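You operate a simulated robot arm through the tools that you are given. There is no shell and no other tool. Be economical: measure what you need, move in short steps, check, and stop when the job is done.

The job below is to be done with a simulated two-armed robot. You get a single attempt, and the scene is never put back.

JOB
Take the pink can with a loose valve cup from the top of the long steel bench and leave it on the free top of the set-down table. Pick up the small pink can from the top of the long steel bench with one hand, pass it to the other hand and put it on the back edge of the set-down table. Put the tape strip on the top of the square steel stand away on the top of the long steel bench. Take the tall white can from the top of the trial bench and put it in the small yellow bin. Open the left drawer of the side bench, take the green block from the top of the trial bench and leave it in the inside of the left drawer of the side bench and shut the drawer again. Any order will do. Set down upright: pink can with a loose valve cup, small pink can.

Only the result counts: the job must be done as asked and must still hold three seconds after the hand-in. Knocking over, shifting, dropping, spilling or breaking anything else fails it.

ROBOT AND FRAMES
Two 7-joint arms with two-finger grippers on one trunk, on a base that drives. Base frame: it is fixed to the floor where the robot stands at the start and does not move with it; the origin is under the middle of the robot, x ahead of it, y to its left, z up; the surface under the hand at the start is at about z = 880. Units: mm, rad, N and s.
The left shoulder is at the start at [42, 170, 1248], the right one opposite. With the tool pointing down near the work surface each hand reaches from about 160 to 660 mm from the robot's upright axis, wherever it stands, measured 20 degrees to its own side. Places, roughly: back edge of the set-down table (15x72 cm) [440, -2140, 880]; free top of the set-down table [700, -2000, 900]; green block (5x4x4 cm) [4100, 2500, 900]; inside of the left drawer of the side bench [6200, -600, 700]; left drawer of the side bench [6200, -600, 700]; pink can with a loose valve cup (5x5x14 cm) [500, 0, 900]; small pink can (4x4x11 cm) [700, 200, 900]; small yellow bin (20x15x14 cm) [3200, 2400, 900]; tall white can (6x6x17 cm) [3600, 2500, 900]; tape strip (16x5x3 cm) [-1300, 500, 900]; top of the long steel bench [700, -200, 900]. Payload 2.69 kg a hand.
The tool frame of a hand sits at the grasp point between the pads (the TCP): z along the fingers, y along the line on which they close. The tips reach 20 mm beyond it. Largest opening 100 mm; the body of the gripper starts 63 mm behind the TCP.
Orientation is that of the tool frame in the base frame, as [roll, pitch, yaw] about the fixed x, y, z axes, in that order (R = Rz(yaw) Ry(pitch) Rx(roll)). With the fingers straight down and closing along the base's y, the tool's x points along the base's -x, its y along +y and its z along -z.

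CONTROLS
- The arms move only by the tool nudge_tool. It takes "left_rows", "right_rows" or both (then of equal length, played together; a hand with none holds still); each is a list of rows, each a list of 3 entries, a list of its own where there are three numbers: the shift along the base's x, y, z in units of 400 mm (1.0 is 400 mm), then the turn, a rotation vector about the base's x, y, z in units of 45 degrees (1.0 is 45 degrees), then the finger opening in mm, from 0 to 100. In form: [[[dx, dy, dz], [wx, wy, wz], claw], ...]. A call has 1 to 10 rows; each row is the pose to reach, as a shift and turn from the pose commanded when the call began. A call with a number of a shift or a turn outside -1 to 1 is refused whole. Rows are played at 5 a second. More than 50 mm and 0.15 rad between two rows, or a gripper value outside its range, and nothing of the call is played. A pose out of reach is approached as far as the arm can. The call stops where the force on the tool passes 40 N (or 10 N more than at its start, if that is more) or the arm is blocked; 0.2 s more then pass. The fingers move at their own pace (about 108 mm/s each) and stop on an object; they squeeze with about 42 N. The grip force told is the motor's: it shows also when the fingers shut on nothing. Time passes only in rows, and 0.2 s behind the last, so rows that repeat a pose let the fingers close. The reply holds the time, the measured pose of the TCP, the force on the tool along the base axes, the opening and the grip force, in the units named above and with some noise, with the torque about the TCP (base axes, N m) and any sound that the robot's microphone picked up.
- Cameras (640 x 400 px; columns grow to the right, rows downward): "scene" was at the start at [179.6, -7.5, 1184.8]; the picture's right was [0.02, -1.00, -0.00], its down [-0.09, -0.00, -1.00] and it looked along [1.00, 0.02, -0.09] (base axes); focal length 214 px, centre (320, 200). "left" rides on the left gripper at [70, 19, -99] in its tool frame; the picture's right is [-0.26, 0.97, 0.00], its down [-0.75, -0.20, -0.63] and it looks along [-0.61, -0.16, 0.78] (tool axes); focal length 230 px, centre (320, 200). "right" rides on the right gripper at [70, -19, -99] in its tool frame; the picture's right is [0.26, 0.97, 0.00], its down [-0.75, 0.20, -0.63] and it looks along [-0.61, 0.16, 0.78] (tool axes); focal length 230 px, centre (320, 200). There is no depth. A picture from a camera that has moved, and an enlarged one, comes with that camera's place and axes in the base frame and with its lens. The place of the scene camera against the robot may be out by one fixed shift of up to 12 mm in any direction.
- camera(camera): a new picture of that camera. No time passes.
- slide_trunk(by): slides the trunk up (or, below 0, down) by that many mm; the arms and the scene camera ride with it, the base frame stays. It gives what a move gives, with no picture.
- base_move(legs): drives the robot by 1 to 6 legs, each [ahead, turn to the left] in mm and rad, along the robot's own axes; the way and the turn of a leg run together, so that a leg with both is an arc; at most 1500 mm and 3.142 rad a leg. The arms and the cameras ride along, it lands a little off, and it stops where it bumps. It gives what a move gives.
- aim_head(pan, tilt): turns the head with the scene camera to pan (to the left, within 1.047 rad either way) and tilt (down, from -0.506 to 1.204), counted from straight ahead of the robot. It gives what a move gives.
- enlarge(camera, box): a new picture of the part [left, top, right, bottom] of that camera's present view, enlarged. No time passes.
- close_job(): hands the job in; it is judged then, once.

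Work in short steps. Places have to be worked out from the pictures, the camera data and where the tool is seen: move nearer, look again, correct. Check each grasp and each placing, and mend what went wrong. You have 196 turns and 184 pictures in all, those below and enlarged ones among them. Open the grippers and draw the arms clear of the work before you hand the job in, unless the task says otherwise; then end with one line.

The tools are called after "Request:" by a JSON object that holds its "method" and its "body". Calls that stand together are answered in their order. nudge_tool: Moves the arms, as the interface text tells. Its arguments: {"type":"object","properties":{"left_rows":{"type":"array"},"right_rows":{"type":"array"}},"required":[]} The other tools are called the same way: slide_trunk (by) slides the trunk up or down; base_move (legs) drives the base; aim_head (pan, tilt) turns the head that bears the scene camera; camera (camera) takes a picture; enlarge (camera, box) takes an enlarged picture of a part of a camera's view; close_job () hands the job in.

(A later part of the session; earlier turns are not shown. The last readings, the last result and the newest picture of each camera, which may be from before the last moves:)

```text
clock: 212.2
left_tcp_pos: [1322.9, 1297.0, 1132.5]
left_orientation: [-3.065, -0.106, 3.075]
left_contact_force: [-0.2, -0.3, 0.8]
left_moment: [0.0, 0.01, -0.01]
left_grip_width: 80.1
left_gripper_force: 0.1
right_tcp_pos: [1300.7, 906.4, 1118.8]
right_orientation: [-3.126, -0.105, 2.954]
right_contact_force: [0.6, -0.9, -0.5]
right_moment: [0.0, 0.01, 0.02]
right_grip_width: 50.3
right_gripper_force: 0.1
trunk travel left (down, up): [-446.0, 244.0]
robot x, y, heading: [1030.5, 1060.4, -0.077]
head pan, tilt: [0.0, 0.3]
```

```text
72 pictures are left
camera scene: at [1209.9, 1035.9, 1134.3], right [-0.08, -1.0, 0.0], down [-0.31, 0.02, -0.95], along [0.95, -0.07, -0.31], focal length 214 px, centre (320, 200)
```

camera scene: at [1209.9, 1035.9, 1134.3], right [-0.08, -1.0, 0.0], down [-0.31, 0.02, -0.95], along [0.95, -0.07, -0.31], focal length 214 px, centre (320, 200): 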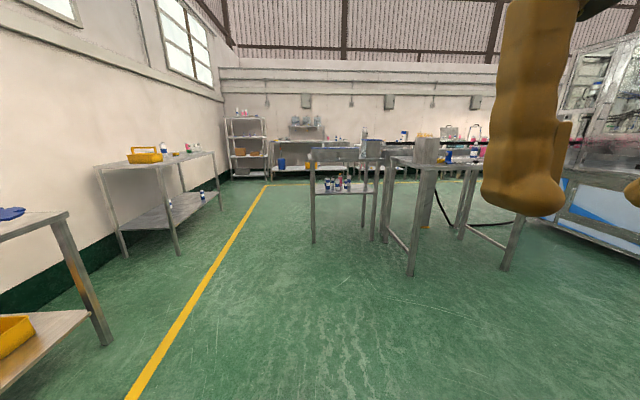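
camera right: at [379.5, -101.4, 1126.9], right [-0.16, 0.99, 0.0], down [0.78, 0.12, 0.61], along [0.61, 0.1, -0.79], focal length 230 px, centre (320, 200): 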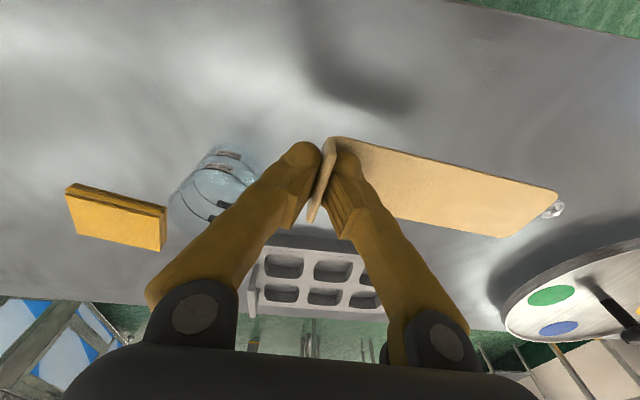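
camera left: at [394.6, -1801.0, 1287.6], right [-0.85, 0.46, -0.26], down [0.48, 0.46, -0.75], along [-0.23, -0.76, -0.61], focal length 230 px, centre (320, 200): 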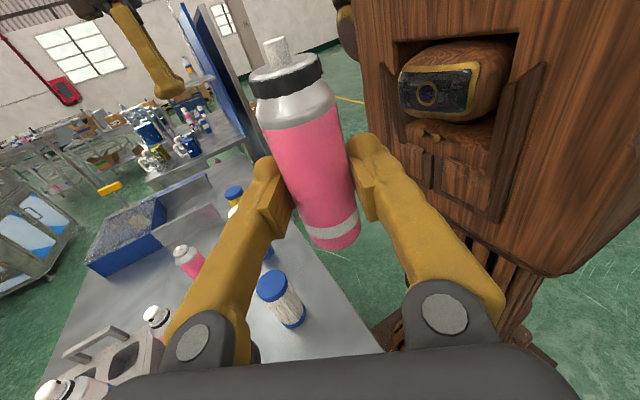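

I turn slightly left and continue toward the trial bench.

Request:
{"method": "base_move", "body": {"legs": [[1200, 0.27]]}}

Request:
{"method": "base_move", "body": {"legs": [[1250, 0]]}}

Request:
{"method": "camera", "body": {"camera": "scene"}}

```text
clock: 217.8
left_tcp_pos: [2346.0, 1395.2, 1109.8]
left_orientation: [-3.048, -0.211, -2.982]
left_contact_force: [0.4, -0.4, 0.0]
left_moment: [-0.02, 0.04, 0.0]
left_grip_width: 79.9
left_gripper_force: 0.0
right_tcp_pos: [2405.9, 1004.6, 1106.3]
right_orientation: [-3.115, -0.186, -3.099]
right_contact_force: [0.4, 0.1, 0.2]
right_moment: [0.03, 0.05, 0.03]
right_grip_width: 50.0
right_gripper_force: 0.2
trunk travel left (down, up): [-446.0, 244.0]
robot x, y, heading: [2172.6, 1100.9, 0.151]
head pan, tilt: [0.0, 0.3]
stopped in leg 1: the robot was blocked; the commanded pose is now the measured one
```

```text
clock: 224.2
left_tcp_pos: [3607.1, 1573.0, 1110.1]
left_orientation: [-3.05, -0.209, -3.0]
left_contact_force: [0.8, -0.5, 0.7]
left_moment: [0.02, -0.01, 0.03]
left_grip_width: 80.1
left_gripper_force: 0.1
right_tcp_pos: [3659.2, 1179.9, 1106.1]
right_orientation: [-3.115, -0.182, -3.12]
right_contact_force: [-0.5, -0.9, -0.1]
right_moment: [-0.01, 0.02, -0.02]
right_grip_width: 50.1
right_gripper_force: 0.0
trunk travel left (down, up): [-446.0, 244.0]
robot x, y, heading: [3425.6, 1282.8, 0.134]
head pan, tilt: [0.0, 0.3]
```

```text
71 pictures are left
camera scene: at [3605.9, 1296.3, 1134.3], right [0.13, -0.99, 0.0], down [-0.31, -0.04, -0.95], along [0.94, 0.13, -0.31], focal length 214 px, centre (320, 200)
```

scene: 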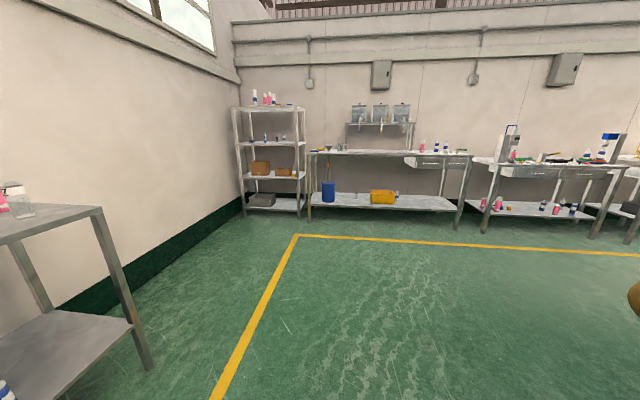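

The trial bench is on my left. I turn left to face it, then restore the hands and look.

Request:
{"method": "base_move", "body": {"legs": [[0, 1.437]]}}

Request:
{"method": "aim_head", "body": {"pan": 0, "tilt": 0.4}}

Request:
{"method": "camera", "body": {"camera": "scene"}}

```text
clock: 224.8
left_tcp_pos: [3597.0, 1584.1, 1110.0]
left_orientation: [-3.075, -0.208, -3.071]
left_contact_force: [-1.0, -0.4, -0.7]
left_moment: [0.02, -0.02, 0.03]
left_grip_width: 79.9
left_gripper_force: 0.1
right_tcp_pos: [3643.5, 1189.7, 1105.1]
right_orientation: [3.106, -0.169, -3.063]
right_contact_force: [260.9, -72.6, 42.1]
right_moment: [7.66, 35.41, 12.52]
right_grip_width: 50.2
right_gripper_force: 0.0
trunk travel left (down, up): [-446.0, 244.0]
robot x, y, heading: [3427.5, 1280.9, 0.131]
head pan, tilt: [0.0, 0.3]
stopped in leg 1: the force on the tool passed its limit at 60 N (the readings are from after the stop); the commanded pose is now the measured one
```

```text
clock: 225.5
left_tcp_pos: [3598.0, 1585.2, 1110.3]
left_orientation: [-3.074, -0.208, -3.067]
left_contact_force: [0.3, 0.4, 0.9]
left_moment: [0.03, 0.0, -0.02]
left_grip_width: 80.3
left_gripper_force: 0.1
right_tcp_pos: [3644.8, 1189.5, 1105.2]
right_orientation: [3.107, -0.168, -3.072]
right_contact_force: [255.0, -51.0, 11.6]
right_moment: [6.05, 32.32, 10.6]
right_grip_width: 50.2
right_gripper_force: 0.1
trunk travel left (down, up): [-446.0, 244.0]
robot x, y, heading: [3427.7, 1280.0, 0.13]
head pan, tilt: [0.0, 0.4]
```

```text
70 pictures are left
camera scene: at [3604.8, 1296.3, 1125.1], right [0.13, -0.99, 0.0], down [-0.4, -0.05, -0.91], along [0.91, 0.12, -0.4], focal length 214 px, centre (320, 200)
```

scene: 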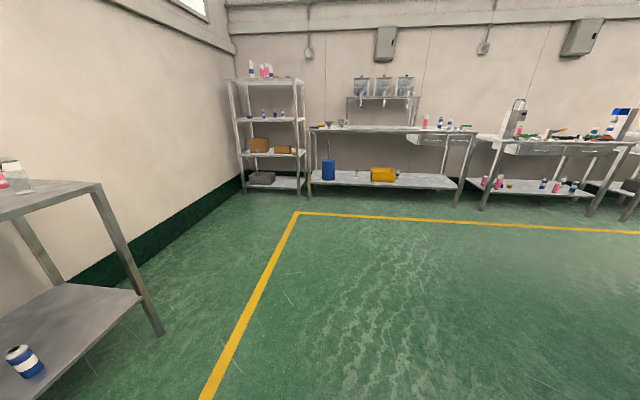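

The right hand reports a large contact force. I look at what it is touching.

Request:
{"method": "camera", "body": {"camera": "right"}}

Request:
{"method": "aim_head", "body": {"pan": -0.9, "tilt": 0.2}}

Request:
{"method": "camera", "body": {"camera": "scene"}}

```text
69 pictures are left
camera right: at [3593.9, 1165.2, 1212.4], right [-0.32, 0.95, 0.07], down [0.83, 0.24, 0.5], along [0.46, 0.22, -0.86], focal length 230 px, centre (320, 200)
```

right: 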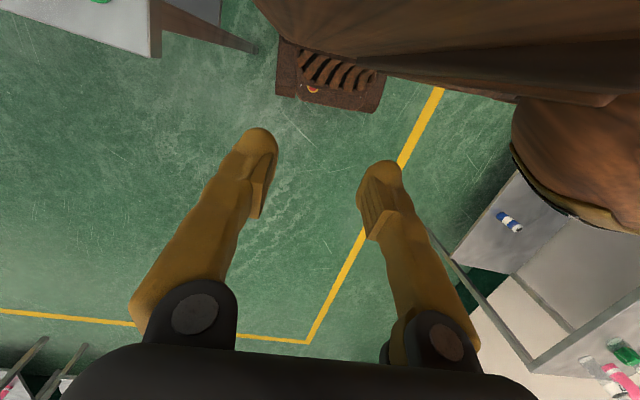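

```text
clock: 226.7
left_tcp_pos: [3598.0, 1584.0, 1110.7]
left_orientation: [-3.074, -0.207, -3.069]
left_contact_force: [-1.6, -0.4, 0.2]
left_moment: [0.01, -0.03, 0.0]
left_grip_width: 80.1
left_gripper_force: 0.0
right_tcp_pos: [3644.1, 1191.5, 1104.0]
right_orientation: [3.105, -0.168, -3.079]
right_contact_force: [244.6, -29.2, -6.8]
right_moment: [3.81, 29.5, 8.67]
right_grip_width: 50.0
right_gripper_force: 0.1
trunk travel left (down, up): [-446.0, 244.0]
robot x, y, heading: [3423.4, 1281.1, 0.135]
head pan, tilt: [-0.901, 0.201]
```

```text
68 pictures are left
camera scene: at [3580.3, 1219.3, 1144.2], right [-0.69, -0.72, 0.01], down [-0.16, 0.14, -0.98], along [0.7, -0.68, -0.21], focal length 214 px, centre (320, 200)
```

scene: 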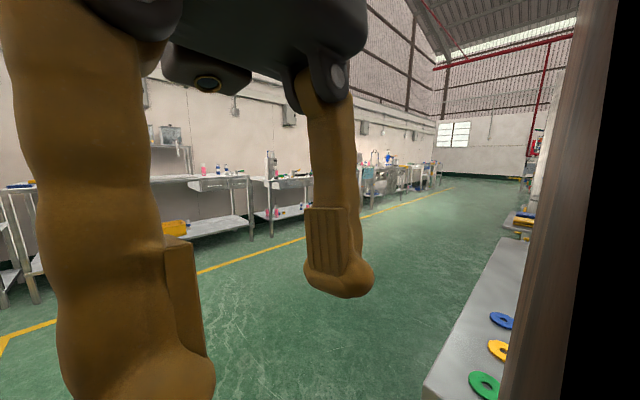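

The right hand has crept back against my own trunk. I push both hands forward and level them.

Request:
{"method": "nudge_tool", "body": {"right_rows": [[[0.08, 0, 0.01], [0, -0.05, 0], 50], [[0.17, 0, 0.03], [0, -0.1, 0], 50], [[0.26, 0, 0.05], [0, -0.16, 0], 50], [[0.35, 0, 0.07], [0.02, -0.214, 0], 50], [[0.43, 0, 0.09], [0.02, -0.214, 0], 50], [[0.43, 0, 0.09], [0.02, -0.214, 0], 50]], "left_rows": [[[0.08, 0, 0.01], [0, -0.06, 0], 80], [[0.16, 0.01, 0.03], [0, -0.12, 0], 80], [[0.24, 0.02, 0.05], [0, -0.18, 0], 80], [[0.32, 0.03, 0.07], [0, -0.24, 0], 80], [[0.4, 0.04, 0.09], [0, -0.265, 0], 80], [[0.42, 0.04, 0.09], [0, -0.265, 0], 80]]}}

Request:
{"method": "base_move", "body": {"legs": [[0, 1.437]]}}

Request:
{"method": "aim_head", "body": {"pan": 0, "tilt": 0.4}}

Request:
{"method": "camera", "body": {"camera": "scene"}}

```text
clock: 228.1
left_tcp_pos: [3749.3, 1593.5, 1148.4]
left_orientation: [-3.043, 0.014, -3.047]
left_contact_force: [0.0, -0.3, -1.5]
left_moment: [-0.02, -0.02, 0.03]
left_grip_width: 80.0
left_gripper_force: 0.1
left hand out of reach, approached as far as the arm can: row 1
right_tcp_pos: [3798.1, 1179.7, 1142.9]
right_orientation: [3.128, -0.006, -3.093]
right_contact_force: [-0.3, -0.7, 0.0]
right_moment: [0.02, 0.02, -0.02]
right_grip_width: 50.1
right_gripper_force: 0.1
trunk travel left (down, up): [-446.0, 244.0]
robot x, y, heading: [3423.0, 1281.6, 0.132]
head pan, tilt: [-0.901, 0.201]
```

```text
clock: 231.6
left_tcp_pos: [3221.2, 1634.3, 1132.2]
left_orientation: [-3.046, -0.045, -1.798]
left_contact_force: [-0.1, -0.7, 0.3]
left_moment: [0.07, 0.09, 0.03]
left_grip_width: 80.0
left_gripper_force: 0.1
right_tcp_pos: [3628.5, 1556.1, 1144.7]
right_orientation: [3.125, -0.004, -1.845]
right_contact_force: [1.1, -1.2, 0.4]
right_moment: [0.08, 0.02, 0.04]
right_grip_width: 49.8
right_gripper_force: 0.1
trunk travel left (down, up): [-446.0, 244.0]
robot x, y, heading: [3411.0, 1277.8, 1.334]
head pan, tilt: [-0.901, 0.201]
stopped in leg 1: the robot was blocked; the commanded pose is now the measured one
```

```text
clock: 232.8
left_tcp_pos: [3220.2, 1640.9, 1131.6]
left_orientation: [-3.043, -0.044, -1.797]
left_contact_force: [0.3, -0.9, 0.4]
left_moment: [0.01, 0.01, 0.01]
left_grip_width: 79.6
left_gripper_force: 0.0
right_tcp_pos: [3627.2, 1561.7, 1144.8]
right_orientation: [3.129, -0.002, -1.844]
right_contact_force: [-0.3, -0.7, -0.5]
right_moment: [-0.02, 0.04, -0.02]
right_grip_width: 50.1
right_gripper_force: 0.1
trunk travel left (down, up): [-446.0, 244.0]
robot x, y, heading: [3416.6, 1276.8, 1.334]
head pan, tilt: [0.0, 0.4]
```

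```text
67 pictures are left
camera scene: at [3456.1, 1445.3, 1125.0], right [0.97, -0.24, 0.0], down [-0.1, -0.39, -0.91], along [0.22, 0.89, -0.41], focal length 214 px, centre (320, 200)
```

scene: 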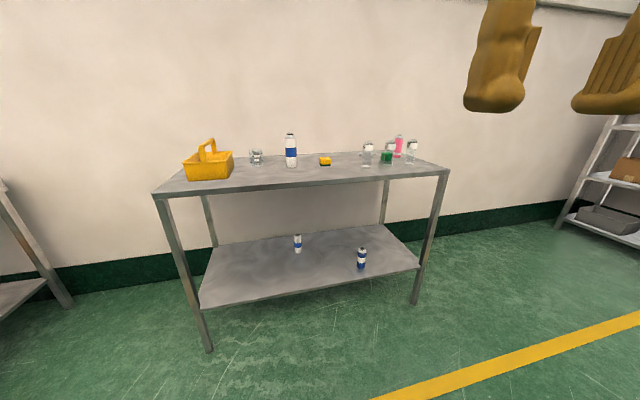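

The bench shows the bin with handle, the white can, sponge, jars and the green block. I drive closer and square up.

Request:
{"method": "base_move", "body": {"legs": [[350, 0.1], [0, 0.137]]}}

Request:
{"method": "aim_head", "body": {"pan": 0, "tilt": 0.6}}

Request:
{"method": "camera", "body": {"camera": "scene"}}

```text
clock: 233.7
left_tcp_pos: [3213.9, 1632.4, 1129.1]
left_orientation: [-3.057, -0.07, -1.782]
left_contact_force: [-1.2, -0.5, -0.2]
left_moment: [0.02, -0.01, -0.03]
left_grip_width: 79.8
left_gripper_force: 0.1
right_tcp_pos: [3622.7, 1552.9, 1131.3]
right_orientation: [3.119, -0.065, -1.828]
right_contact_force: [-0.5, -0.2, 0.0]
right_moment: [0.03, 0.02, -0.02]
right_grip_width: 50.2
right_gripper_force: 0.0
trunk travel left (down, up): [-446.0, 244.0]
robot x, y, heading: [3427.4, 1304.9, 1.34]
head pan, tilt: [0.0, 0.4]
stopped in leg 1: the robot was blocked; the commanded pose is now the measured one
```

```text
clock: 234.5
left_tcp_pos: [3213.8, 1629.9, 1127.2]
left_orientation: [-3.057, -0.079, -1.785]
left_contact_force: [0.8, -0.3, -0.4]
left_moment: [0.01, 0.0, 0.05]
left_grip_width: 79.5
left_gripper_force: 0.0
right_tcp_pos: [3622.5, 1551.2, 1129.2]
right_orientation: [3.117, -0.074, -1.83]
right_contact_force: [-0.5, 0.1, -0.4]
right_moment: [0.01, 0.0, 0.0]
right_grip_width: 49.9
right_gripper_force: 0.0
trunk travel left (down, up): [-446.0, 244.0]
robot x, y, heading: [3426.1, 1306.8, 1.337]
head pan, tilt: [0.0, 0.6]
```

```text
66 pictures are left
camera scene: at [3461.2, 1469.1, 1107.1], right [0.97, -0.23, 0.0], down [-0.13, -0.56, -0.82], along [0.19, 0.79, -0.58], focal length 214 px, centre (320, 200)
```

scene: 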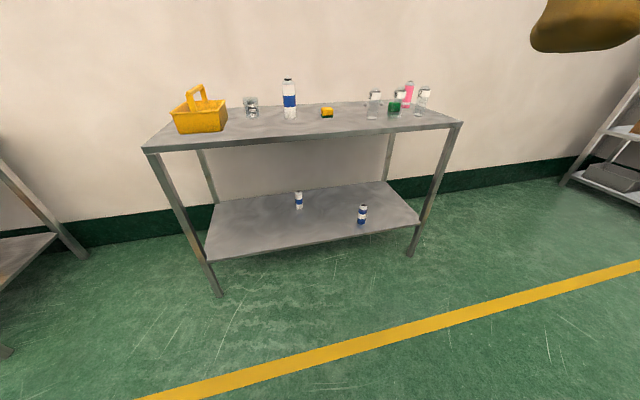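

The rear corner may be near the table behind, so I go straight ahead first, then turn.

Request:
{"method": "base_move", "body": {"legs": [[380, 0]]}}

Request:
{"method": "base_move", "body": {"legs": [[0, 0.234]]}}

Request:
{"method": "camera", "body": {"camera": "scene"}}

```text
clock: 236.9
left_tcp_pos: [3303.8, 2005.5, 1127.3]
left_orientation: [-3.057, -0.079, -1.785]
left_contact_force: [0.7, 0.7, 0.4]
left_moment: [0.0, 0.01, -0.02]
left_grip_width: 80.1
left_gripper_force: 0.1
right_tcp_pos: [3711.4, 1924.7, 1128.4]
right_orientation: [3.118, -0.075, -1.831]
right_contact_force: [-0.2, -1.1, 0.1]
right_moment: [-0.03, -0.01, -0.02]
right_grip_width: 50.1
right_gripper_force: 0.0
trunk travel left (down, up): [-446.0, 244.0]
robot x, y, heading: [3510.0, 1675.5, 1.337]
head pan, tilt: [0.0, 0.6]
```

```text
clock: 237.7
left_tcp_pos: [3269.9, 1946.7, 1116.3]
left_orientation: [-3.053, -0.133, -1.748]
left_contact_force: [-0.7, -0.5, 0.6]
left_moment: [0.03, -0.04, 0.01]
left_grip_width: 80.0
left_gripper_force: 0.2
right_tcp_pos: [3686.5, 1869.4, 1115.7]
right_orientation: [3.115, -0.154, -1.774]
right_contact_force: [0.1, 0.2, -0.2]
right_moment: [0.01, -0.01, -0.02]
right_grip_width: 50.1
right_gripper_force: 0.1
trunk travel left (down, up): [-446.0, 244.0]
robot x, y, heading: [3514.1, 1681.0, 1.383]
head pan, tilt: [0.0, 0.6]
stopped in leg 1: the robot was blocked; the commanded pose is now the measured one
```

```text
65 pictures are left
camera scene: at [3540.1, 1843.7, 1107.0], right [0.98, -0.18, 0.0], down [-0.11, -0.57, -0.82], along [0.15, 0.8, -0.58], focal length 214 px, centre (320, 200)
```

scene: 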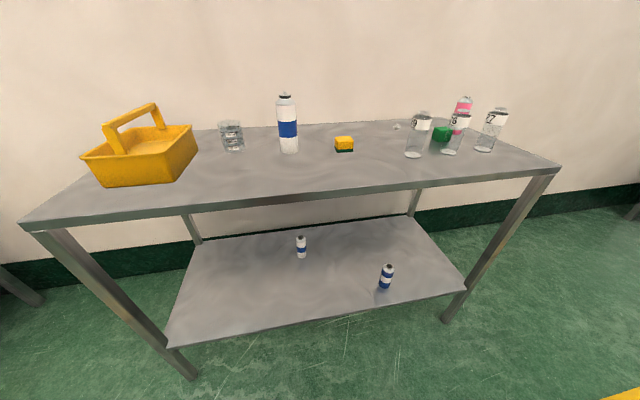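

The white can base is near [3556, 2391], bench edge y≈2163, green block near [4007, 2393] behind jars. I zoom at the bin and the block area, then drive 100 mm closer.

Request:
{"method": "enlarge", "body": {"camera": "scene", "box": [60, 80, 300, 220]}}

Request:
{"method": "enlarge", "body": {"camera": "scene", "box": [390, 80, 530, 180]}}

Request:
{"method": "base_move", "body": {"legs": [[105, 0]]}}

```text
2.67 times, centred on (180, 150) of scene
camera zoom: at [3540.1, 1843.7, 1107.0], right [0.98, -0.18, 0.0], down [-0.11, -0.57, -0.82], along [0.15, 0.8, -0.58], focal length 572 px, centre (693, 333)
```

zoom: 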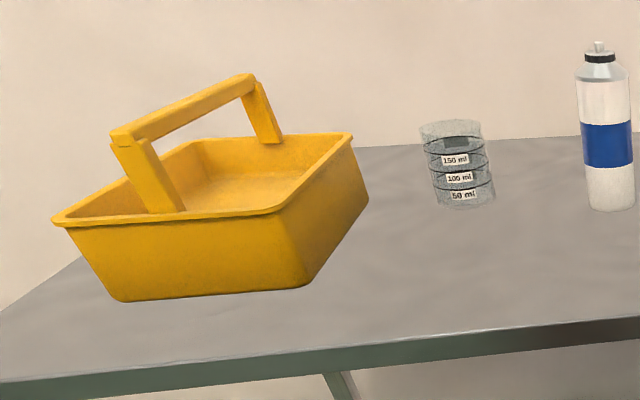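

```text
4.00 times, centred on (460, 130) of scene
camera zoom: at [3540.1, 1843.7, 1107.0], right [0.98, -0.18, 0.0], down [-0.11, -0.57, -0.82], along [0.15, 0.8, -0.58], focal length 858 px, centre (-240, 480)
```

zoom: 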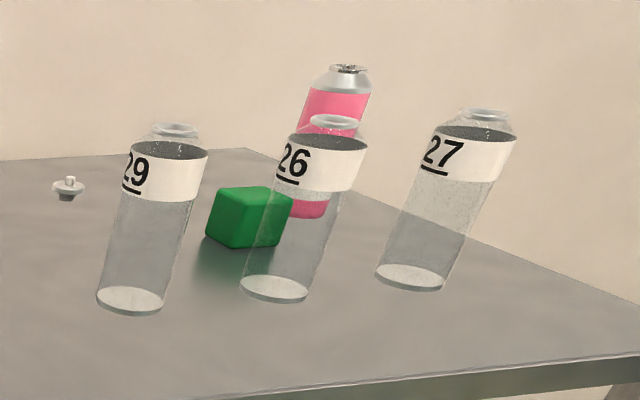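

```text
clock: 238.9
left_tcp_pos: [3290.2, 2028.6, 1121.1]
left_orientation: [-3.05, -0.111, -1.735]
left_contact_force: [0.6, -0.9, -0.1]
left_moment: [0.02, 0.01, 0.0]
left_grip_width: 80.0
left_gripper_force: 0.0
right_tcp_pos: [3703.0, 1959.4, 1123.0]
right_orientation: [3.111, -0.115, -1.77]
right_contact_force: [0.3, 0.6, 0.4]
right_moment: [-0.1, 0.04, 0.03]
right_grip_width: 50.0
right_gripper_force: 0.0
trunk travel left (down, up): [-446.0, 244.0]
robot x, y, heading: [3530.1, 1779.6, 1.382]
head pan, tilt: [0.0, 0.6]
```

The handle runs front-to-back across the bin's middle, so the can goes into the right half. I bring the left hand, levelled, toward the white can.

Request:
{"method": "nudge_tool", "body": {"left_rows": [[[0.065, 0.09, 0.01], [0.04, 0.023, 0], 85], [[0.13, 0.18, 0.02], [0.08, 0.046, 0], 85], [[0.195, 0.275, 0.03], [0.12, 0.07, 0], 85], [[0.26, 0.37, 0.04], [0.158, 0.092, 0], 85], [[0.325, 0.465, 0.05], [0.158, 0.092, 0], 85], [[0.39, 0.56, 0.05], [0.158, 0.092, 0], 85], [[0.455, 0.655, 0.05], [0.158, 0.092, 0], 85], [[0.525, 0.75, 0.05], [0.158, 0.092, 0], 85], [[0.525, 0.75, 0.05], [0.158, 0.092, 0], 85]]}}

Request:
{"method": "camera", "body": {"camera": "left"}}

Request:
{"method": "camera", "body": {"camera": "scene"}}

```text
clock: 240.9
left_tcp_pos: [3501.0, 2331.6, 1137.1]
left_orientation: [3.141, -0.004, -1.73]
left_contact_force: [0.4, -0.4, -0.7]
left_moment: [0.06, 0.0, -0.02]
left_grip_width: 85.2
left_gripper_force: 0.1
left hand out of reach, approached as far as the arm can: row 1, 2
right_tcp_pos: [3704.3, 1960.8, 1110.2]
right_orientation: [3.117, -0.176, -1.771]
right_contact_force: [0.4, 0.8, 0.5]
right_moment: [0.05, -0.02, -0.02]
right_grip_width: 49.8
right_gripper_force: 0.1
trunk travel left (down, up): [-446.0, 244.0]
robot x, y, heading: [3535.4, 1783.9, 1.386]
head pan, tilt: [0.0, 0.6]
```

```text
62 pictures are left
camera left: at [3470.8, 2267.1, 1236.4], right [-0.91, 0.41, 0.0], down [0.32, 0.71, 0.63], along [0.25, 0.57, -0.78], focal length 230 px, centre (320, 200)
```

left: 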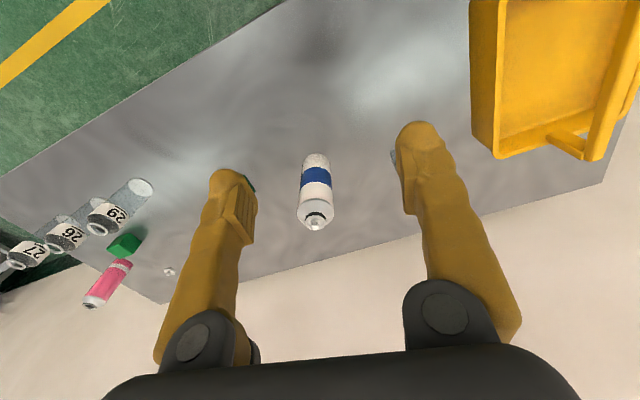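

```text
61 pictures are left
camera scene: at [3560.6, 1948.1, 1106.9], right [0.98, -0.18, 0.0], down [-0.11, -0.57, -0.82], along [0.15, 0.8, -0.58], focal length 214 px, centre (320, 200)
```

scene: 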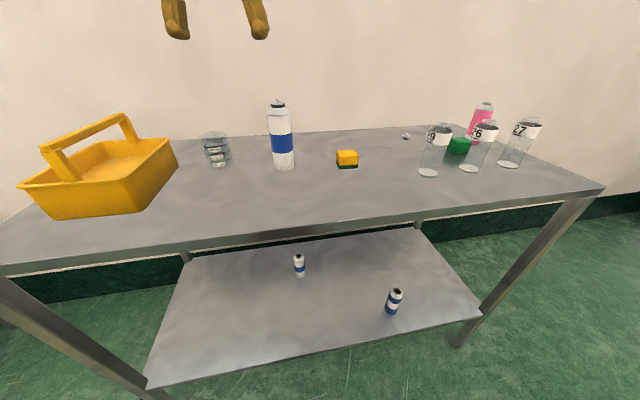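

The can is at about [3552, 2445], a bit far. I square up and move 65 mm closer.

Request:
{"method": "base_move", "body": {"legs": [[0, 0.185]]}}

Request:
{"method": "base_move", "body": {"legs": [[65, 0]]}}

Request:
{"method": "camera", "body": {"camera": "left"}}

```text
clock: 242.3
left_tcp_pos: [3400.0, 2277.8, 1155.9]
left_orientation: [3.139, 0.032, -1.546]
left_contact_force: [0.3, -1.7, -0.2]
left_moment: [0.09, 0.02, -0.03]
left_grip_width: 84.7
left_gripper_force: 0.0
right_tcp_pos: [3662.7, 1982.6, 1121.2]
right_orientation: [3.087, -0.114, -1.522]
right_contact_force: [116.7, 109.9, -70.9]
right_moment: [-8.08, 16.12, 11.76]
right_grip_width: 50.0
right_gripper_force: 0.1
trunk travel left (down, up): [-446.0, 244.0]
robot x, y, heading: [3530.0, 1783.1, 1.572]
head pan, tilt: [0.0, 0.6]
stopped in leg 1: the robot was blocked; the commanded pose is now the measured one
```

```text
clock: 243.3
left_tcp_pos: [3400.4, 2331.1, 1162.6]
left_orientation: [3.14, 0.043, -1.545]
left_contact_force: [0.2, 1.5, 1.7]
left_moment: [-0.08, 0.06, 0.0]
left_grip_width: 85.0
left_gripper_force: 0.0
right_tcp_pos: [3664.5, 2024.8, 1124.9]
right_orientation: [3.096, -0.109, -1.537]
right_contact_force: [88.2, 53.0, 9.7]
right_moment: [-7.27, 10.59, 8.01]
right_grip_width: 49.9
right_gripper_force: 0.0
trunk travel left (down, up): [-446.0, 244.0]
robot x, y, heading: [3529.8, 1849.9, 1.568]
head pan, tilt: [0.0, 0.6]
```

```text
60 pictures are left
camera left: at [3384.8, 2258.0, 1257.3], right [-0.97, 0.23, 0.01], down [0.18, 0.73, 0.66], along [0.15, 0.64, -0.75], focal length 230 px, centre (320, 200)
```

left: 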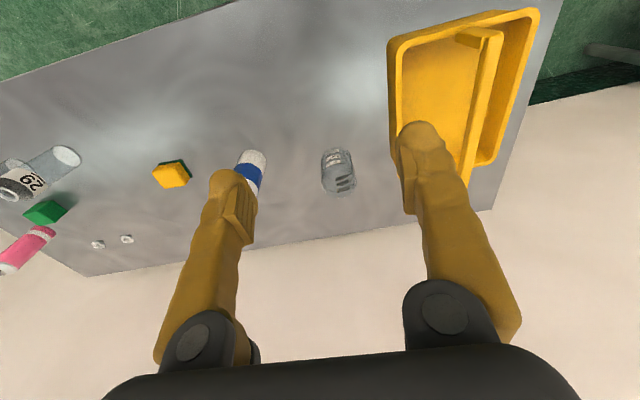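

Squared up at [3530, 1850]. I free the right hand from my trunk and bring the left hand over the can.

Request:
{"method": "nudge_tool", "body": {"left_rows": [[[0.08, 0.05, 0], [-0.02, 0, 0], 85], [[0.16, 0.1, 0], [-0.04, 0, 0], 85], [[0.24, 0.15, -0.02], [-0.055, 0, 0], 85], [[0.32, 0.21, -0.04], [-0.055, 0, 0], 85], [[0.37, 0.265, -0.07], [-0.055, 0, 0], 85], [[0.37, 0.265, -0.07], [-0.055, 0, 0], 85]], "right_rows": [[[0.04, 0.08, 0.02], [0.05, 0, 0], 50], [[0.1, 0.16, 0.05], [0.1, 0, 0], 50], [[0.16, 0.24, 0.08], [0.139, 0, 0], 50], [[0.22, 0.3, 0.1], [0.139, 0, 0], 50], [[0.25, 0.33, 0.12], [0.139, 0, 0], 50], [[0.25, 0.33, 0.12], [0.139, 0, 0], 50]]}}

Request:
{"method": "camera", "body": {"camera": "left"}}

Request:
{"method": "camera", "body": {"camera": "scene"}}

```text
clock: 244.7
left_tcp_pos: [3532.4, 2446.9, 1142.6]
left_orientation: [-3.13, -0.005, -1.516]
left_contact_force: [-0.6, 0.2, 0.9]
left_moment: [0.05, 0.02, -0.03]
left_grip_width: 84.9
left_gripper_force: 0.1
left hand out of reach, approached as far as the arm can: row 5, 6
right_tcp_pos: [3764.3, 2161.8, 1165.4]
right_orientation: [3.1, -0.028, -1.538]
right_contact_force: [0.6, -0.2, 1.1]
right_moment: [0.12, 0.04, -0.02]
right_grip_width: 50.0
right_gripper_force: 0.1
trunk travel left (down, up): [-446.0, 244.0]
robot x, y, heading: [3532.0, 1849.2, 1.573]
head pan, tilt: [0.0, 0.6]
```

```text
59 pictures are left
camera left: at [3517.4, 2376.9, 1241.6], right [-0.98, 0.2, -0.01], down [0.15, 0.76, 0.63], along [0.14, 0.61, -0.78], focal length 230 px, centre (320, 200)
```

left: 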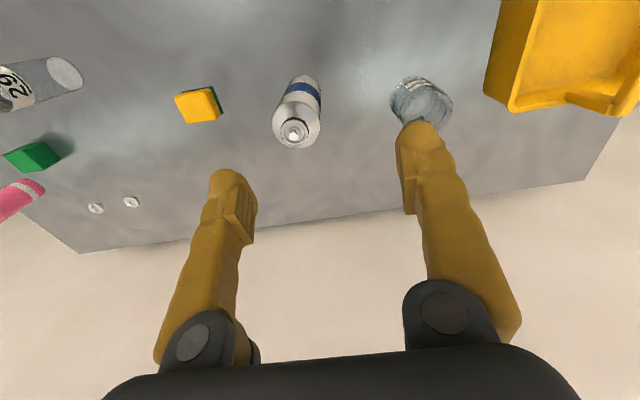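

```text
58 pictures are left
camera scene: at [3529.5, 2013.7, 1107.6], right [1.0, 0.0, 0.0], down [0.0, -0.58, -0.82], along [0.0, 0.82, -0.58], focal length 214 px, centre (320, 200)
```

scene: 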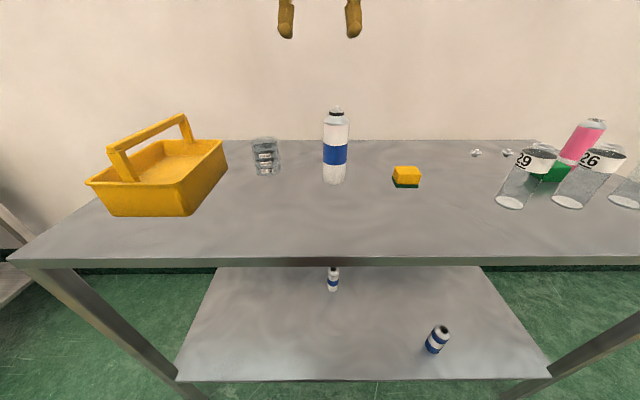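

The can's axis reads about [3560, 2443]; the flagged limit is due to height, so I lower the trunk 45 mm and then centre.

Request:
{"method": "slide_trunk", "body": {"by": -45}}

Request:
{"method": "nudge_tool", "body": {"left_rows": [[[0.04, -0.005, 0], [0, 0, 0], 85], [[0.07, -0.01, 0], [0, 0, 0], 85], [[0.07, -0.01, 0], [0, 0, 0], 85]]}}

Request:
{"method": "camera", "body": {"camera": "left"}}

Request:
{"method": "camera", "body": {"camera": "scene"}}

```text
clock: 245.6
left_tcp_pos: [3531.1, 2449.1, 1089.8]
left_orientation: [-3.136, -0.013, -1.515]
left_contact_force: [1.3, 0.5, 0.2]
left_moment: [0.02, 0.01, 0.02]
left_grip_width: 84.8
left_gripper_force: 0.0
right_tcp_pos: [3764.5, 2166.3, 1119.0]
right_orientation: [3.1, -0.031, -1.536]
right_contact_force: [0.7, 0.0, 0.7]
right_moment: [0.02, -0.02, 0.01]
right_grip_width: 50.1
right_gripper_force: 0.1
trunk travel left (down, up): [-401.0, 289.0]
robot x, y, heading: [3530.7, 1846.5, 1.568]
head pan, tilt: [0.0, 0.6]
```

```text
clock: 246.6
left_tcp_pos: [3553.9, 2436.9, 1098.1]
left_orientation: [-3.141, -0.011, -1.494]
left_contact_force: [-0.3, -0.2, -1.1]
left_moment: [0.04, -0.01, -0.02]
left_grip_width: 85.0
left_gripper_force: 0.0
left hand out of reach, approached as far as the arm can: row 1, 2, 3
right_tcp_pos: [3764.8, 2143.0, 1105.9]
right_orientation: [3.098, -0.085, -1.534]
right_contact_force: [0.8, -0.7, 0.5]
right_moment: [0.02, 0.0, 0.02]
right_grip_width: 49.9
right_gripper_force: 0.1
trunk travel left (down, up): [-401.0, 289.0]
robot x, y, heading: [3532.3, 1847.9, 1.565]
head pan, tilt: [0.0, 0.6]
stopped in row 3 (left hand): the arm was blocked; the commanded pose is now the measured one
```

```text
57 pictures are left
camera left: at [3541.0, 2368.4, 1197.7], right [-0.98, 0.18, 0.0], down [0.14, 0.77, 0.62], along [0.12, 0.61, -0.78], focal length 230 px, centre (320, 200)
```

left: 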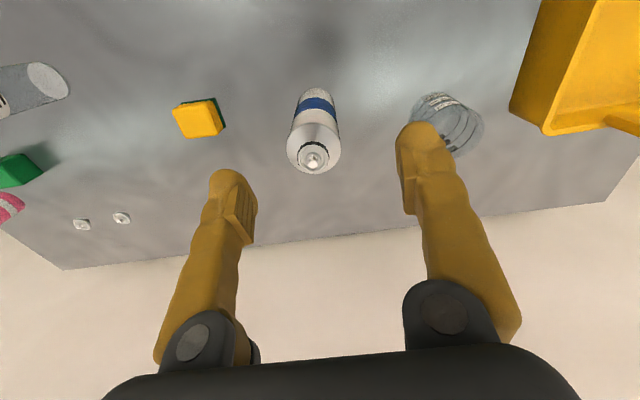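

```text
56 pictures are left
camera scene: at [3529.6, 2016.2, 1062.1], right [1.0, 0.0, 0.0], down [0.0, -0.58, -0.82], along [0.0, 0.82, -0.58], focal length 214 px, centre (320, 200)
```

scene: 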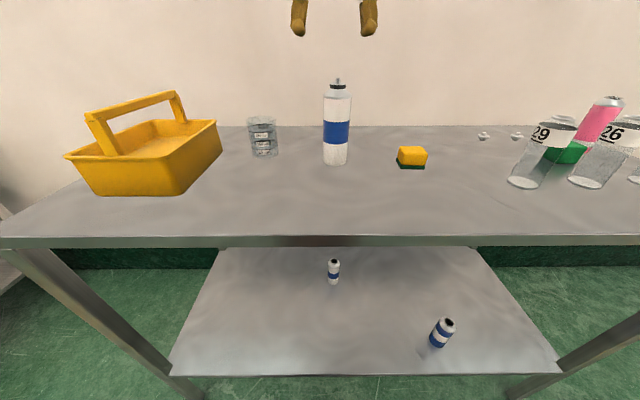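

The wrist sits above the shoulder, which costs reach. I raise the trunk 110 mm and lower the hand by the same, then centre on [3562, 2446].

Request:
{"method": "nudge_tool", "body": {"left_rows": [[[-0.02, -0.08, 0], [0, 0, 0], 85], [[-0.02, -0.14, 0], [0, 0, 0], 85], [[-0.02, -0.14, 0], [0, 0, 0], 85]]}}

Request:
{"method": "slide_trunk", "body": {"by": 110}}

Request:
{"method": "nudge_tool", "body": {"left_rows": [[[0.02, 0.02, -0.1], [0, 0, 0], 85], [[0.03, 0.04, -0.2], [0, 0, 0], 85], [[0.04, 0.1, -0.29], [0, 0, 0], 85], [[0.04, 0.162, -0.29], [0, 0, 0], 85], [[0.04, 0.162, -0.29], [0, 0, 0], 85]]}}

Request:
{"method": "camera", "body": {"camera": "left"}}

```text
clock: 247.0
left_tcp_pos: [3557.7, 2377.2, 1118.6]
left_orientation: [-3.126, 0.038, -1.507]
left_contact_force: [1.0, -0.8, -0.3]
left_moment: [0.1, 0.06, -0.03]
left_grip_width: 84.8
left_gripper_force: 0.0
right_tcp_pos: [3763.6, 2118.4, 1095.3]
right_orientation: [3.096, -0.135, -1.534]
right_contact_force: [-0.3, -1.0, -0.1]
right_moment: [0.08, 0.0, -0.01]
right_grip_width: 50.1
right_gripper_force: 0.0
trunk travel left (down, up): [-401.0, 289.0]
robot x, y, heading: [3533.2, 1850.7, 1.569]
head pan, tilt: [0.0, 0.6]
stopped in row 2 (left hand): the arm was blocked; the commanded pose is now the measured one
```

```text
clock: 248.5
left_tcp_pos: [3556.0, 2382.2, 1227.1]
left_orientation: [-3.124, 0.037, -1.507]
left_contact_force: [-0.7, 0.2, 0.7]
left_moment: [0.01, -0.01, 0.0]
left_grip_width: 84.9
left_gripper_force: 0.0
right_tcp_pos: [3764.3, 2122.2, 1202.6]
right_orientation: [3.095, -0.142, -1.536]
right_contact_force: [-0.1, -0.2, 0.6]
right_moment: [0.0, -0.03, 0.01]
right_grip_width: 50.1
right_gripper_force: 0.0
trunk travel left (down, up): [-511.0, 179.0]
robot x, y, heading: [3527.7, 1851.7, 1.567]
head pan, tilt: [0.0, 0.6]
```

```text
clock: 249.1
left_tcp_pos: [3556.7, 2386.2, 1175.5]
left_orientation: [-3.091, 0.059, -1.475]
left_contact_force: [-0.1, 0.5, 0.0]
left_moment: [0.06, 0.01, 0.0]
left_grip_width: 85.1
left_gripper_force: 0.0
right_tcp_pos: [3764.0, 2093.4, 1192.1]
right_orientation: [3.095, -0.198, -1.533]
right_contact_force: [1.0, 0.7, 0.0]
right_moment: [0.06, 0.0, 0.0]
right_grip_width: 49.9
right_gripper_force: 0.1
trunk travel left (down, up): [-511.0, 179.0]
robot x, y, heading: [3529.3, 1851.0, 1.568]
head pan, tilt: [0.0, 0.6]
stopped in row 3 (left hand): the arm was blocked; the commanded pose is now the measured one
```

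```text
55 pictures are left
camera left: at [3540.8, 2311.0, 1268.6], right [-0.99, 0.17, -0.03], down [0.1, 0.72, 0.68], along [0.14, 0.67, -0.73], focal length 230 px, centre (320, 200)
```

left: 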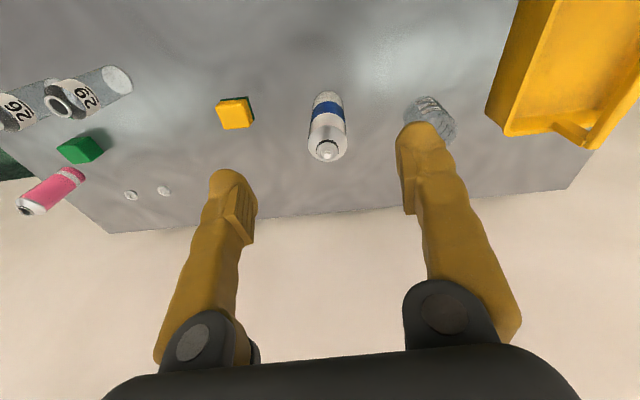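

The left arm keeps hitting a joint limit with the tool vertical here. Tilting it forward ~26° will shorten the reach; I retract slightly and tilt, and push the right hand clear as well.

Request:
{"method": "nudge_tool", "body": {"left_rows": [[[-0.03, -0.05, 0.01], [0.08, 0, 0], 85], [[-0.06, -0.1, 0.02], [0.18, 0, 0], 85], [[-0.09, -0.15, 0.03], [0.3, 0, 0], 85], [[-0.1, -0.17, 0.03], [0.42, 0, 0], 85], [[-0.1, -0.17, 0.03], [0.54, 0, 0], 85], [[-0.1, -0.17, 0.03], [0.6, 0, 0], 85]], "right_rows": [[[0.02, 0.05, 0.01], [0.08, 0, 0], 50], [[0.04, 0.1, 0.02], [0.16, 0, 0], 50], [[0.06, 0.15, 0.03], [0.25, 0, 0], 50], [[0.08, 0.18, 0.03], [0.25, 0, 0], 50], [[0.08, 0.18, 0.03], [0.25, 0, 0], 50], [[0.08, 0.18, 0.03], [0.25, 0, 0], 50]]}}

Request:
{"method": "camera", "body": {"camera": "left"}}

```text
clock: 250.5
left_tcp_pos: [3515.5, 2321.1, 1185.2]
left_orientation: [-3.045, 0.526, -1.464]
left_contact_force: [0.1, -0.3, -0.9]
left_moment: [-0.01, 0.04, -0.02]
left_grip_width: 85.1
left_gripper_force: 0.2
right_tcp_pos: [3793.6, 2176.1, 1210.4]
right_orientation: [3.102, 0.04, -1.534]
right_contact_force: [0.0, 0.1, 0.2]
right_moment: [0.01, -0.05, -0.01]
right_grip_width: 49.8
right_gripper_force: 0.1
trunk travel left (down, up): [-511.0, 179.0]
robot x, y, heading: [3531.8, 1850.7, 1.567]
head pan, tilt: [0.0, 0.6]
```

```text
54 pictures are left
camera left: at [3500.2, 2210.5, 1233.1], right [-0.98, 0.17, 0.05], down [0.1, 0.34, 0.94], along [0.14, 0.93, -0.35], focal length 230 px, centre (320, 200)
```

left: 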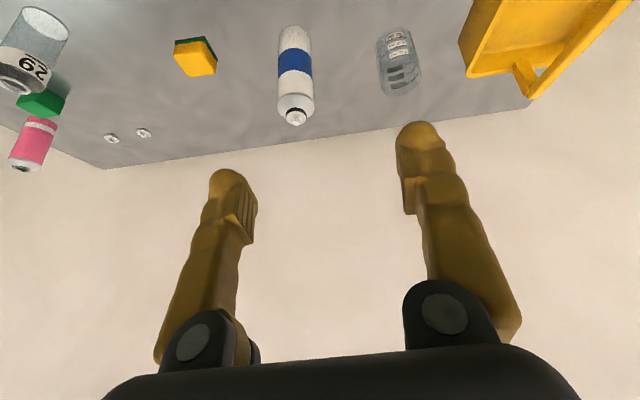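

Works without limits. I correct a small roll and move above the can.

Request:
{"method": "nudge_tool", "body": {"left_rows": [[[0.04, 0.08, -0.03], [0, 0.03, 0], 85], [[0.07, 0.15, -0.08], [0, 0.06, 0], 85], [[0.1, 0.22, -0.14], [0, 0.09, 0], 85], [[0.116, 0.29, -0.2], [0, 0.106, 0], 85], [[0.116, 0.29, -0.23], [0, 0.106, 0], 85], [[0.116, 0.29, -0.23], [0, 0.106, 0], 85]]}}

Request:
{"method": "camera", "body": {"camera": "left"}}

Request:
{"method": "camera", "body": {"camera": "scene"}}

```text
clock: 252.1
left_tcp_pos: [3517.5, 2445.4, 1127.0]
left_orientation: [-3.039, 0.538, -1.349]
left_contact_force: [0.3, -0.4, -0.3]
left_moment: [0.05, 0.0, -0.02]
left_grip_width: 84.9
left_gripper_force: 0.1
right_tcp_pos: [3793.7, 2146.2, 1192.8]
right_orientation: [3.103, -0.024, -1.533]
right_contact_force: [0.1, -0.5, 0.0]
right_moment: [0.05, 0.0, -0.01]
right_grip_width: 50.0
right_gripper_force: 0.0
trunk travel left (down, up): [-511.0, 179.0]
robot x, y, heading: [3532.8, 1853.1, 1.569]
head pan, tilt: [0.0, 0.6]
stopped in row 6 (left hand): the arm was blocked; the commanded pose is now the measured one
```

```text
53 pictures are left
camera left: at [3515.3, 2332.9, 1173.7], right [-1.0, 0.05, 0.05], down [0.06, 0.34, 0.94], along [0.04, 0.94, -0.34], focal length 230 px, centre (320, 200)
```

left: 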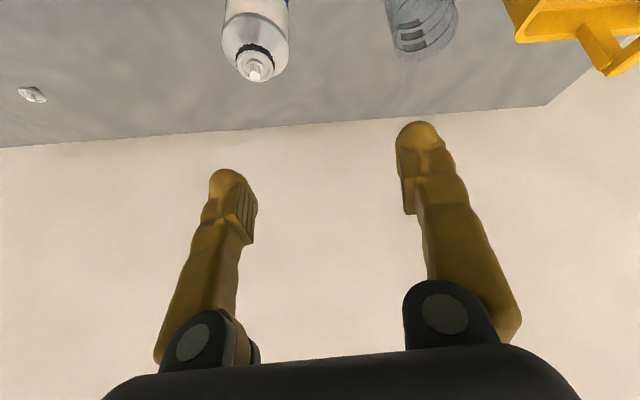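

```text
52 pictures are left
camera scene: at [3529.5, 2016.9, 1172.3], right [1.0, 0.0, 0.0], down [0.0, -0.58, -0.82], along [0.0, 0.82, -0.58], focal length 214 px, centre (320, 200)
```

scene: 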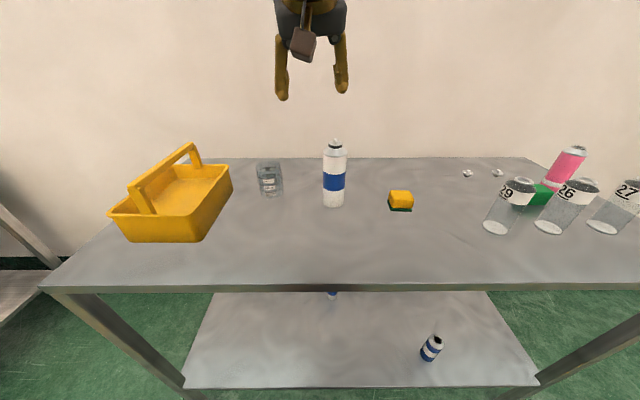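

The left arm can't cross to the right. I back 60 mm and rotate right so the can lies on the left hand's own side.

Request:
{"method": "base_move", "body": {"legs": [[-65, 0]]}}

Request:
{"method": "base_move", "body": {"legs": [[0, -0.27]]}}

Request:
{"method": "camera", "body": {"camera": "left"}}

```text
clock: 253.1
left_tcp_pos: [3521.0, 2394.9, 1115.6]
left_orientation: [-3.049, 0.522, -1.362]
left_contact_force: [-0.8, -0.1, -1.8]
left_moment: [0.02, -0.1, -0.02]
left_grip_width: 84.9
left_gripper_force: 0.1
right_tcp_pos: [3794.5, 2104.7, 1204.1]
right_orientation: [3.104, 0.014, -1.536]
right_contact_force: [-0.4, -0.3, -0.9]
right_moment: [-0.01, -0.01, -0.05]
right_grip_width: 49.7
right_gripper_force: 0.1
trunk travel left (down, up): [-511.0, 179.0]
robot x, y, heading: [3529.9, 1782.9, 1.569]
head pan, tilt: [0.0, 0.6]
```

```text
clock: 254.4
left_tcp_pos: [3675.6, 2358.4, 1128.7]
left_orientation: [-3.032, 0.539, -1.61]
left_contact_force: [-0.5, -0.2, -0.2]
left_moment: [0.01, 0.08, 0.01]
left_grip_width: 85.0
left_gripper_force: 0.1
right_tcp_pos: [3864.5, 1997.2, 1200.9]
right_orientation: [3.102, 0.003, -1.809]
right_contact_force: [0.4, -0.2, 0.4]
right_moment: [0.03, 0.08, -0.01]
right_grip_width: 50.0
right_gripper_force: 0.0
trunk travel left (down, up): [-511.0, 179.0]
robot x, y, heading: [3529.6, 1786.6, 1.292]
head pan, tilt: [0.0, 0.6]
```

```text
51 pictures are left
camera left: at [3643.7, 2252.0, 1175.7], right [-0.95, 0.31, 0.04], down [0.14, 0.31, 0.94], along [0.28, 0.9, -0.33], focal length 230 px, centre (320, 200)
```

left: 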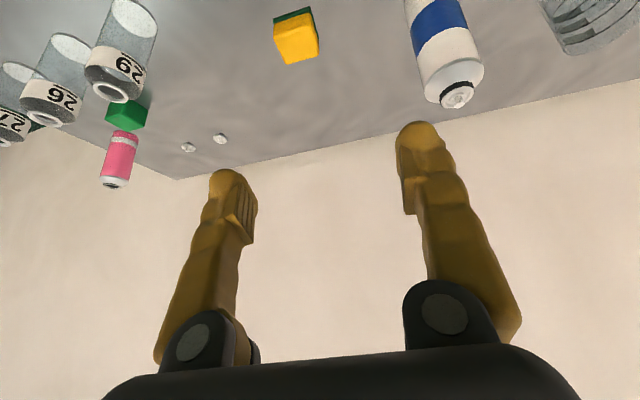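

Now the can is on the hand's own side. I move over it with the roll correction.

Request:
{"method": "nudge_tool", "body": {"left_rows": [[[-0.08, 0.04, 0], [0, 0.03, 0], 85], [[-0.16, 0.08, 0], [0, 0.06, 0], 85], [[-0.24, 0.14, -0.02], [0, 0.09, 0], 85], [[-0.285, 0.19, -0.05], [0, 0.106, 0], 85], [[-0.285, 0.205, -0.085], [0, 0.106, 0], 85], [[-0.285, 0.205, -0.085], [0, 0.106, 0], 85]]}}

Request:
{"method": "camera", "body": {"camera": "left"}}

Request:
{"method": "camera", "body": {"camera": "scene"}}

```text
clock: 255.8
left_tcp_pos: [3558.4, 2428.1, 1103.9]
left_orientation: [-3.124, 0.547, -1.658]
left_contact_force: [-0.6, -0.3, -1.4]
left_moment: [0.01, 0.01, 0.01]
left_grip_width: 85.0
left_gripper_force: 0.1
right_tcp_pos: [3855.5, 1974.9, 1186.9]
right_orientation: [3.102, -0.061, -1.806]
right_contact_force: [0.7, 0.4, 0.2]
right_moment: [0.02, 0.02, -0.01]
right_grip_width: 50.0
right_gripper_force: 0.1
trunk travel left (down, up): [-511.0, 179.0]
robot x, y, heading: [3529.9, 1788.9, 1.297]
head pan, tilt: [0.0, 0.6]
```

```text
50 pictures are left
camera left: at [3528.8, 2319.2, 1153.0], right [-0.94, 0.31, 0.12], down [0.22, 0.29, 0.93], along [0.25, 0.9, -0.34], focal length 230 px, centre (320, 200)
```

left: 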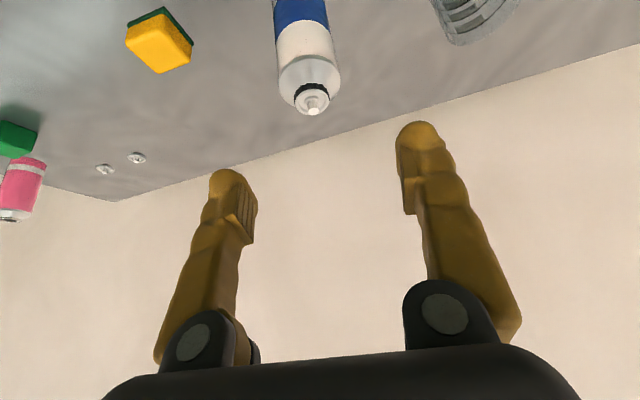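

```text
49 pictures are left
camera scene: at [3575.6, 1948.3, 1171.9], right [0.96, -0.27, 0.0], down [-0.16, -0.56, -0.82], along [0.22, 0.78, -0.58], focal length 214 px, centre (320, 200)
```

scene: 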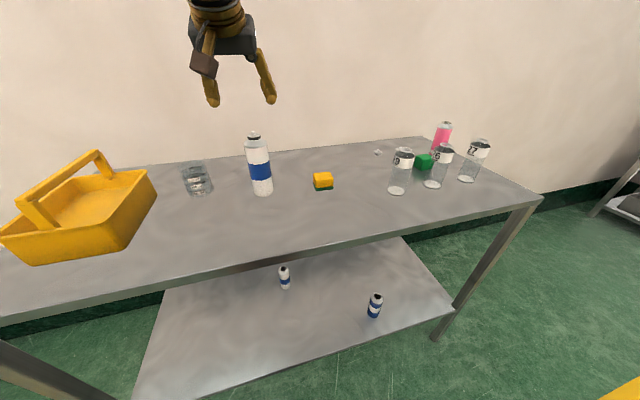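

The hand is above the can now. I descend with a 10 mm forward correction.

Request:
{"method": "nudge_tool", "body": {"left_rows": [[[0, 0.025, -0.06], [0, 0, 0], 85], [[0, 0.025, -0.12], [0, 0, 0], 85], [[0, 0.025, -0.19], [0, 0, 0], 85], [[0, 0.025, -0.25], [0, 0, 0], 85], [[0, 0.025, -0.25], [0, 0, 0], 85]]}}

Request:
{"method": "camera", "body": {"camera": "left"}}

Request:
{"method": "enlarge", "body": {"camera": "scene", "box": [180, 80, 340, 220]}}

```text
clock: 257.0
left_tcp_pos: [3555.2, 2438.0, 1004.2]
left_orientation: [-3.127, 0.551, -1.657]
left_contact_force: [0.0, -0.1, -0.2]
left_moment: [0.03, -0.03, 0.0]
left_grip_width: 85.1
left_gripper_force: 0.1
right_tcp_pos: [3855.6, 1974.1, 1186.0]
right_orientation: [3.101, -0.06, -1.805]
right_contact_force: [-0.2, 0.9, 0.1]
right_moment: [-0.01, 0.0, -0.01]
right_grip_width: 50.1
right_gripper_force: 0.1
trunk travel left (down, up): [-511.0, 179.0]
robot x, y, heading: [3533.2, 1785.5, 1.295]
head pan, tilt: [0.0, 0.6]
```

```text
48 pictures are left
camera left: at [3526.3, 2329.4, 1051.4], right [-0.94, 0.31, 0.12], down [0.22, 0.29, 0.93], along [0.25, 0.9, -0.34], focal length 230 px, centre (320, 200)
```

left: 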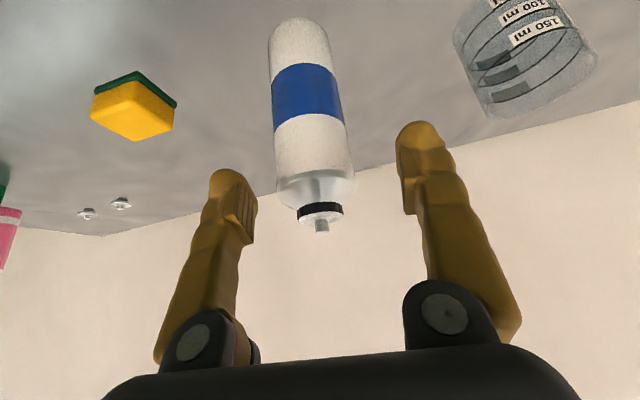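

```text
2.86 times, centred on (260, 150) of scene
camera zoom: at [3575.9, 1948.0, 1171.9], right [0.96, -0.27, 0.0], down [-0.16, -0.56, -0.82], along [0.22, 0.78, -0.58], focal length 613 px, centre (491, 343)
```

zoom: 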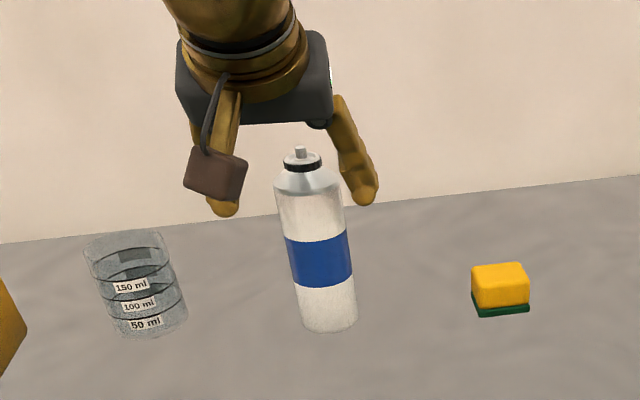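

Size cues suggest the can's axis is some 15-20 mm farther. I advance 16 mm and close, then compare the width with its ~54 mm diameter.

Request:
{"method": "nudge_tool", "body": {"left_rows": [[[0.005, 0.02, 0], [0, 0, 0], 85], [[0.01, 0.04, 0], [0, 0, 0], 85], [[0.01, 0.04, 0], [0, 0, 0], 30], [[0.01, 0.04, 0], [0, 0, 0], 30], [[0.01, 0.04, 0], [0, 0, 0], 30]]}}

Request:
{"method": "camera", "body": {"camera": "left"}}

Request:
{"method": "enlarge", "body": {"camera": "scene", "box": [180, 80, 340, 220]}}

```text
clock: 258.2
left_tcp_pos: [3559.2, 2452.5, 1002.4]
left_orientation: [-3.127, 0.548, -1.659]
left_contact_force: [0.1, 0.0, 0.0]
left_moment: [0.12, 0.02, 0.03]
left_grip_width: 51.0
left_gripper_force: 41.7
right_tcp_pos: [3854.6, 1975.4, 1186.1]
right_orientation: [3.102, -0.061, -1.806]
right_contact_force: [1.0, 0.8, 0.3]
right_moment: [-0.05, 0.01, 0.01]
right_grip_width: 50.1
right_gripper_force: 0.0
trunk travel left (down, up): [-511.0, 179.0]
robot x, y, heading: [3526.6, 1783.3, 1.295]
head pan, tilt: [0.0, 0.6]
```

```text
46 pictures are left
camera left: at [3530.4, 2345.0, 1050.8], right [-0.94, 0.31, 0.12], down [0.22, 0.29, 0.93], along [0.25, 0.9, -0.34], focal length 230 px, centre (320, 200)
```

left: 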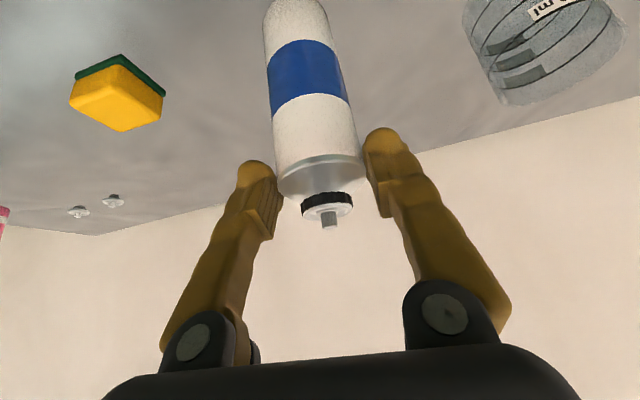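

```text
2.86 times, centred on (260, 150) of scene
camera zoom: at [3576.0, 1948.3, 1171.9], right [0.96, -0.27, 0.0], down [-0.16, -0.56, -0.82], along [0.22, 0.78, -0.58], focal length 613 px, centre (491, 343)
```

zoom: 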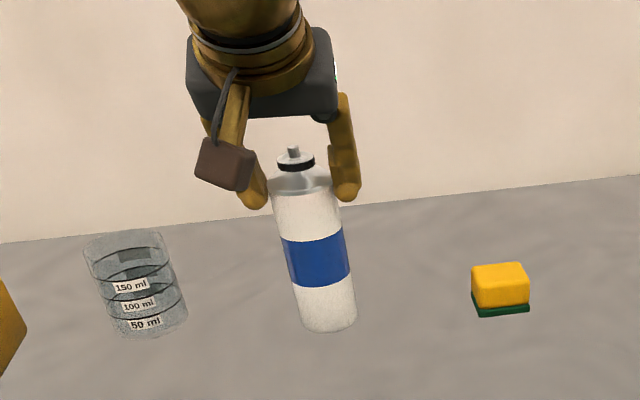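

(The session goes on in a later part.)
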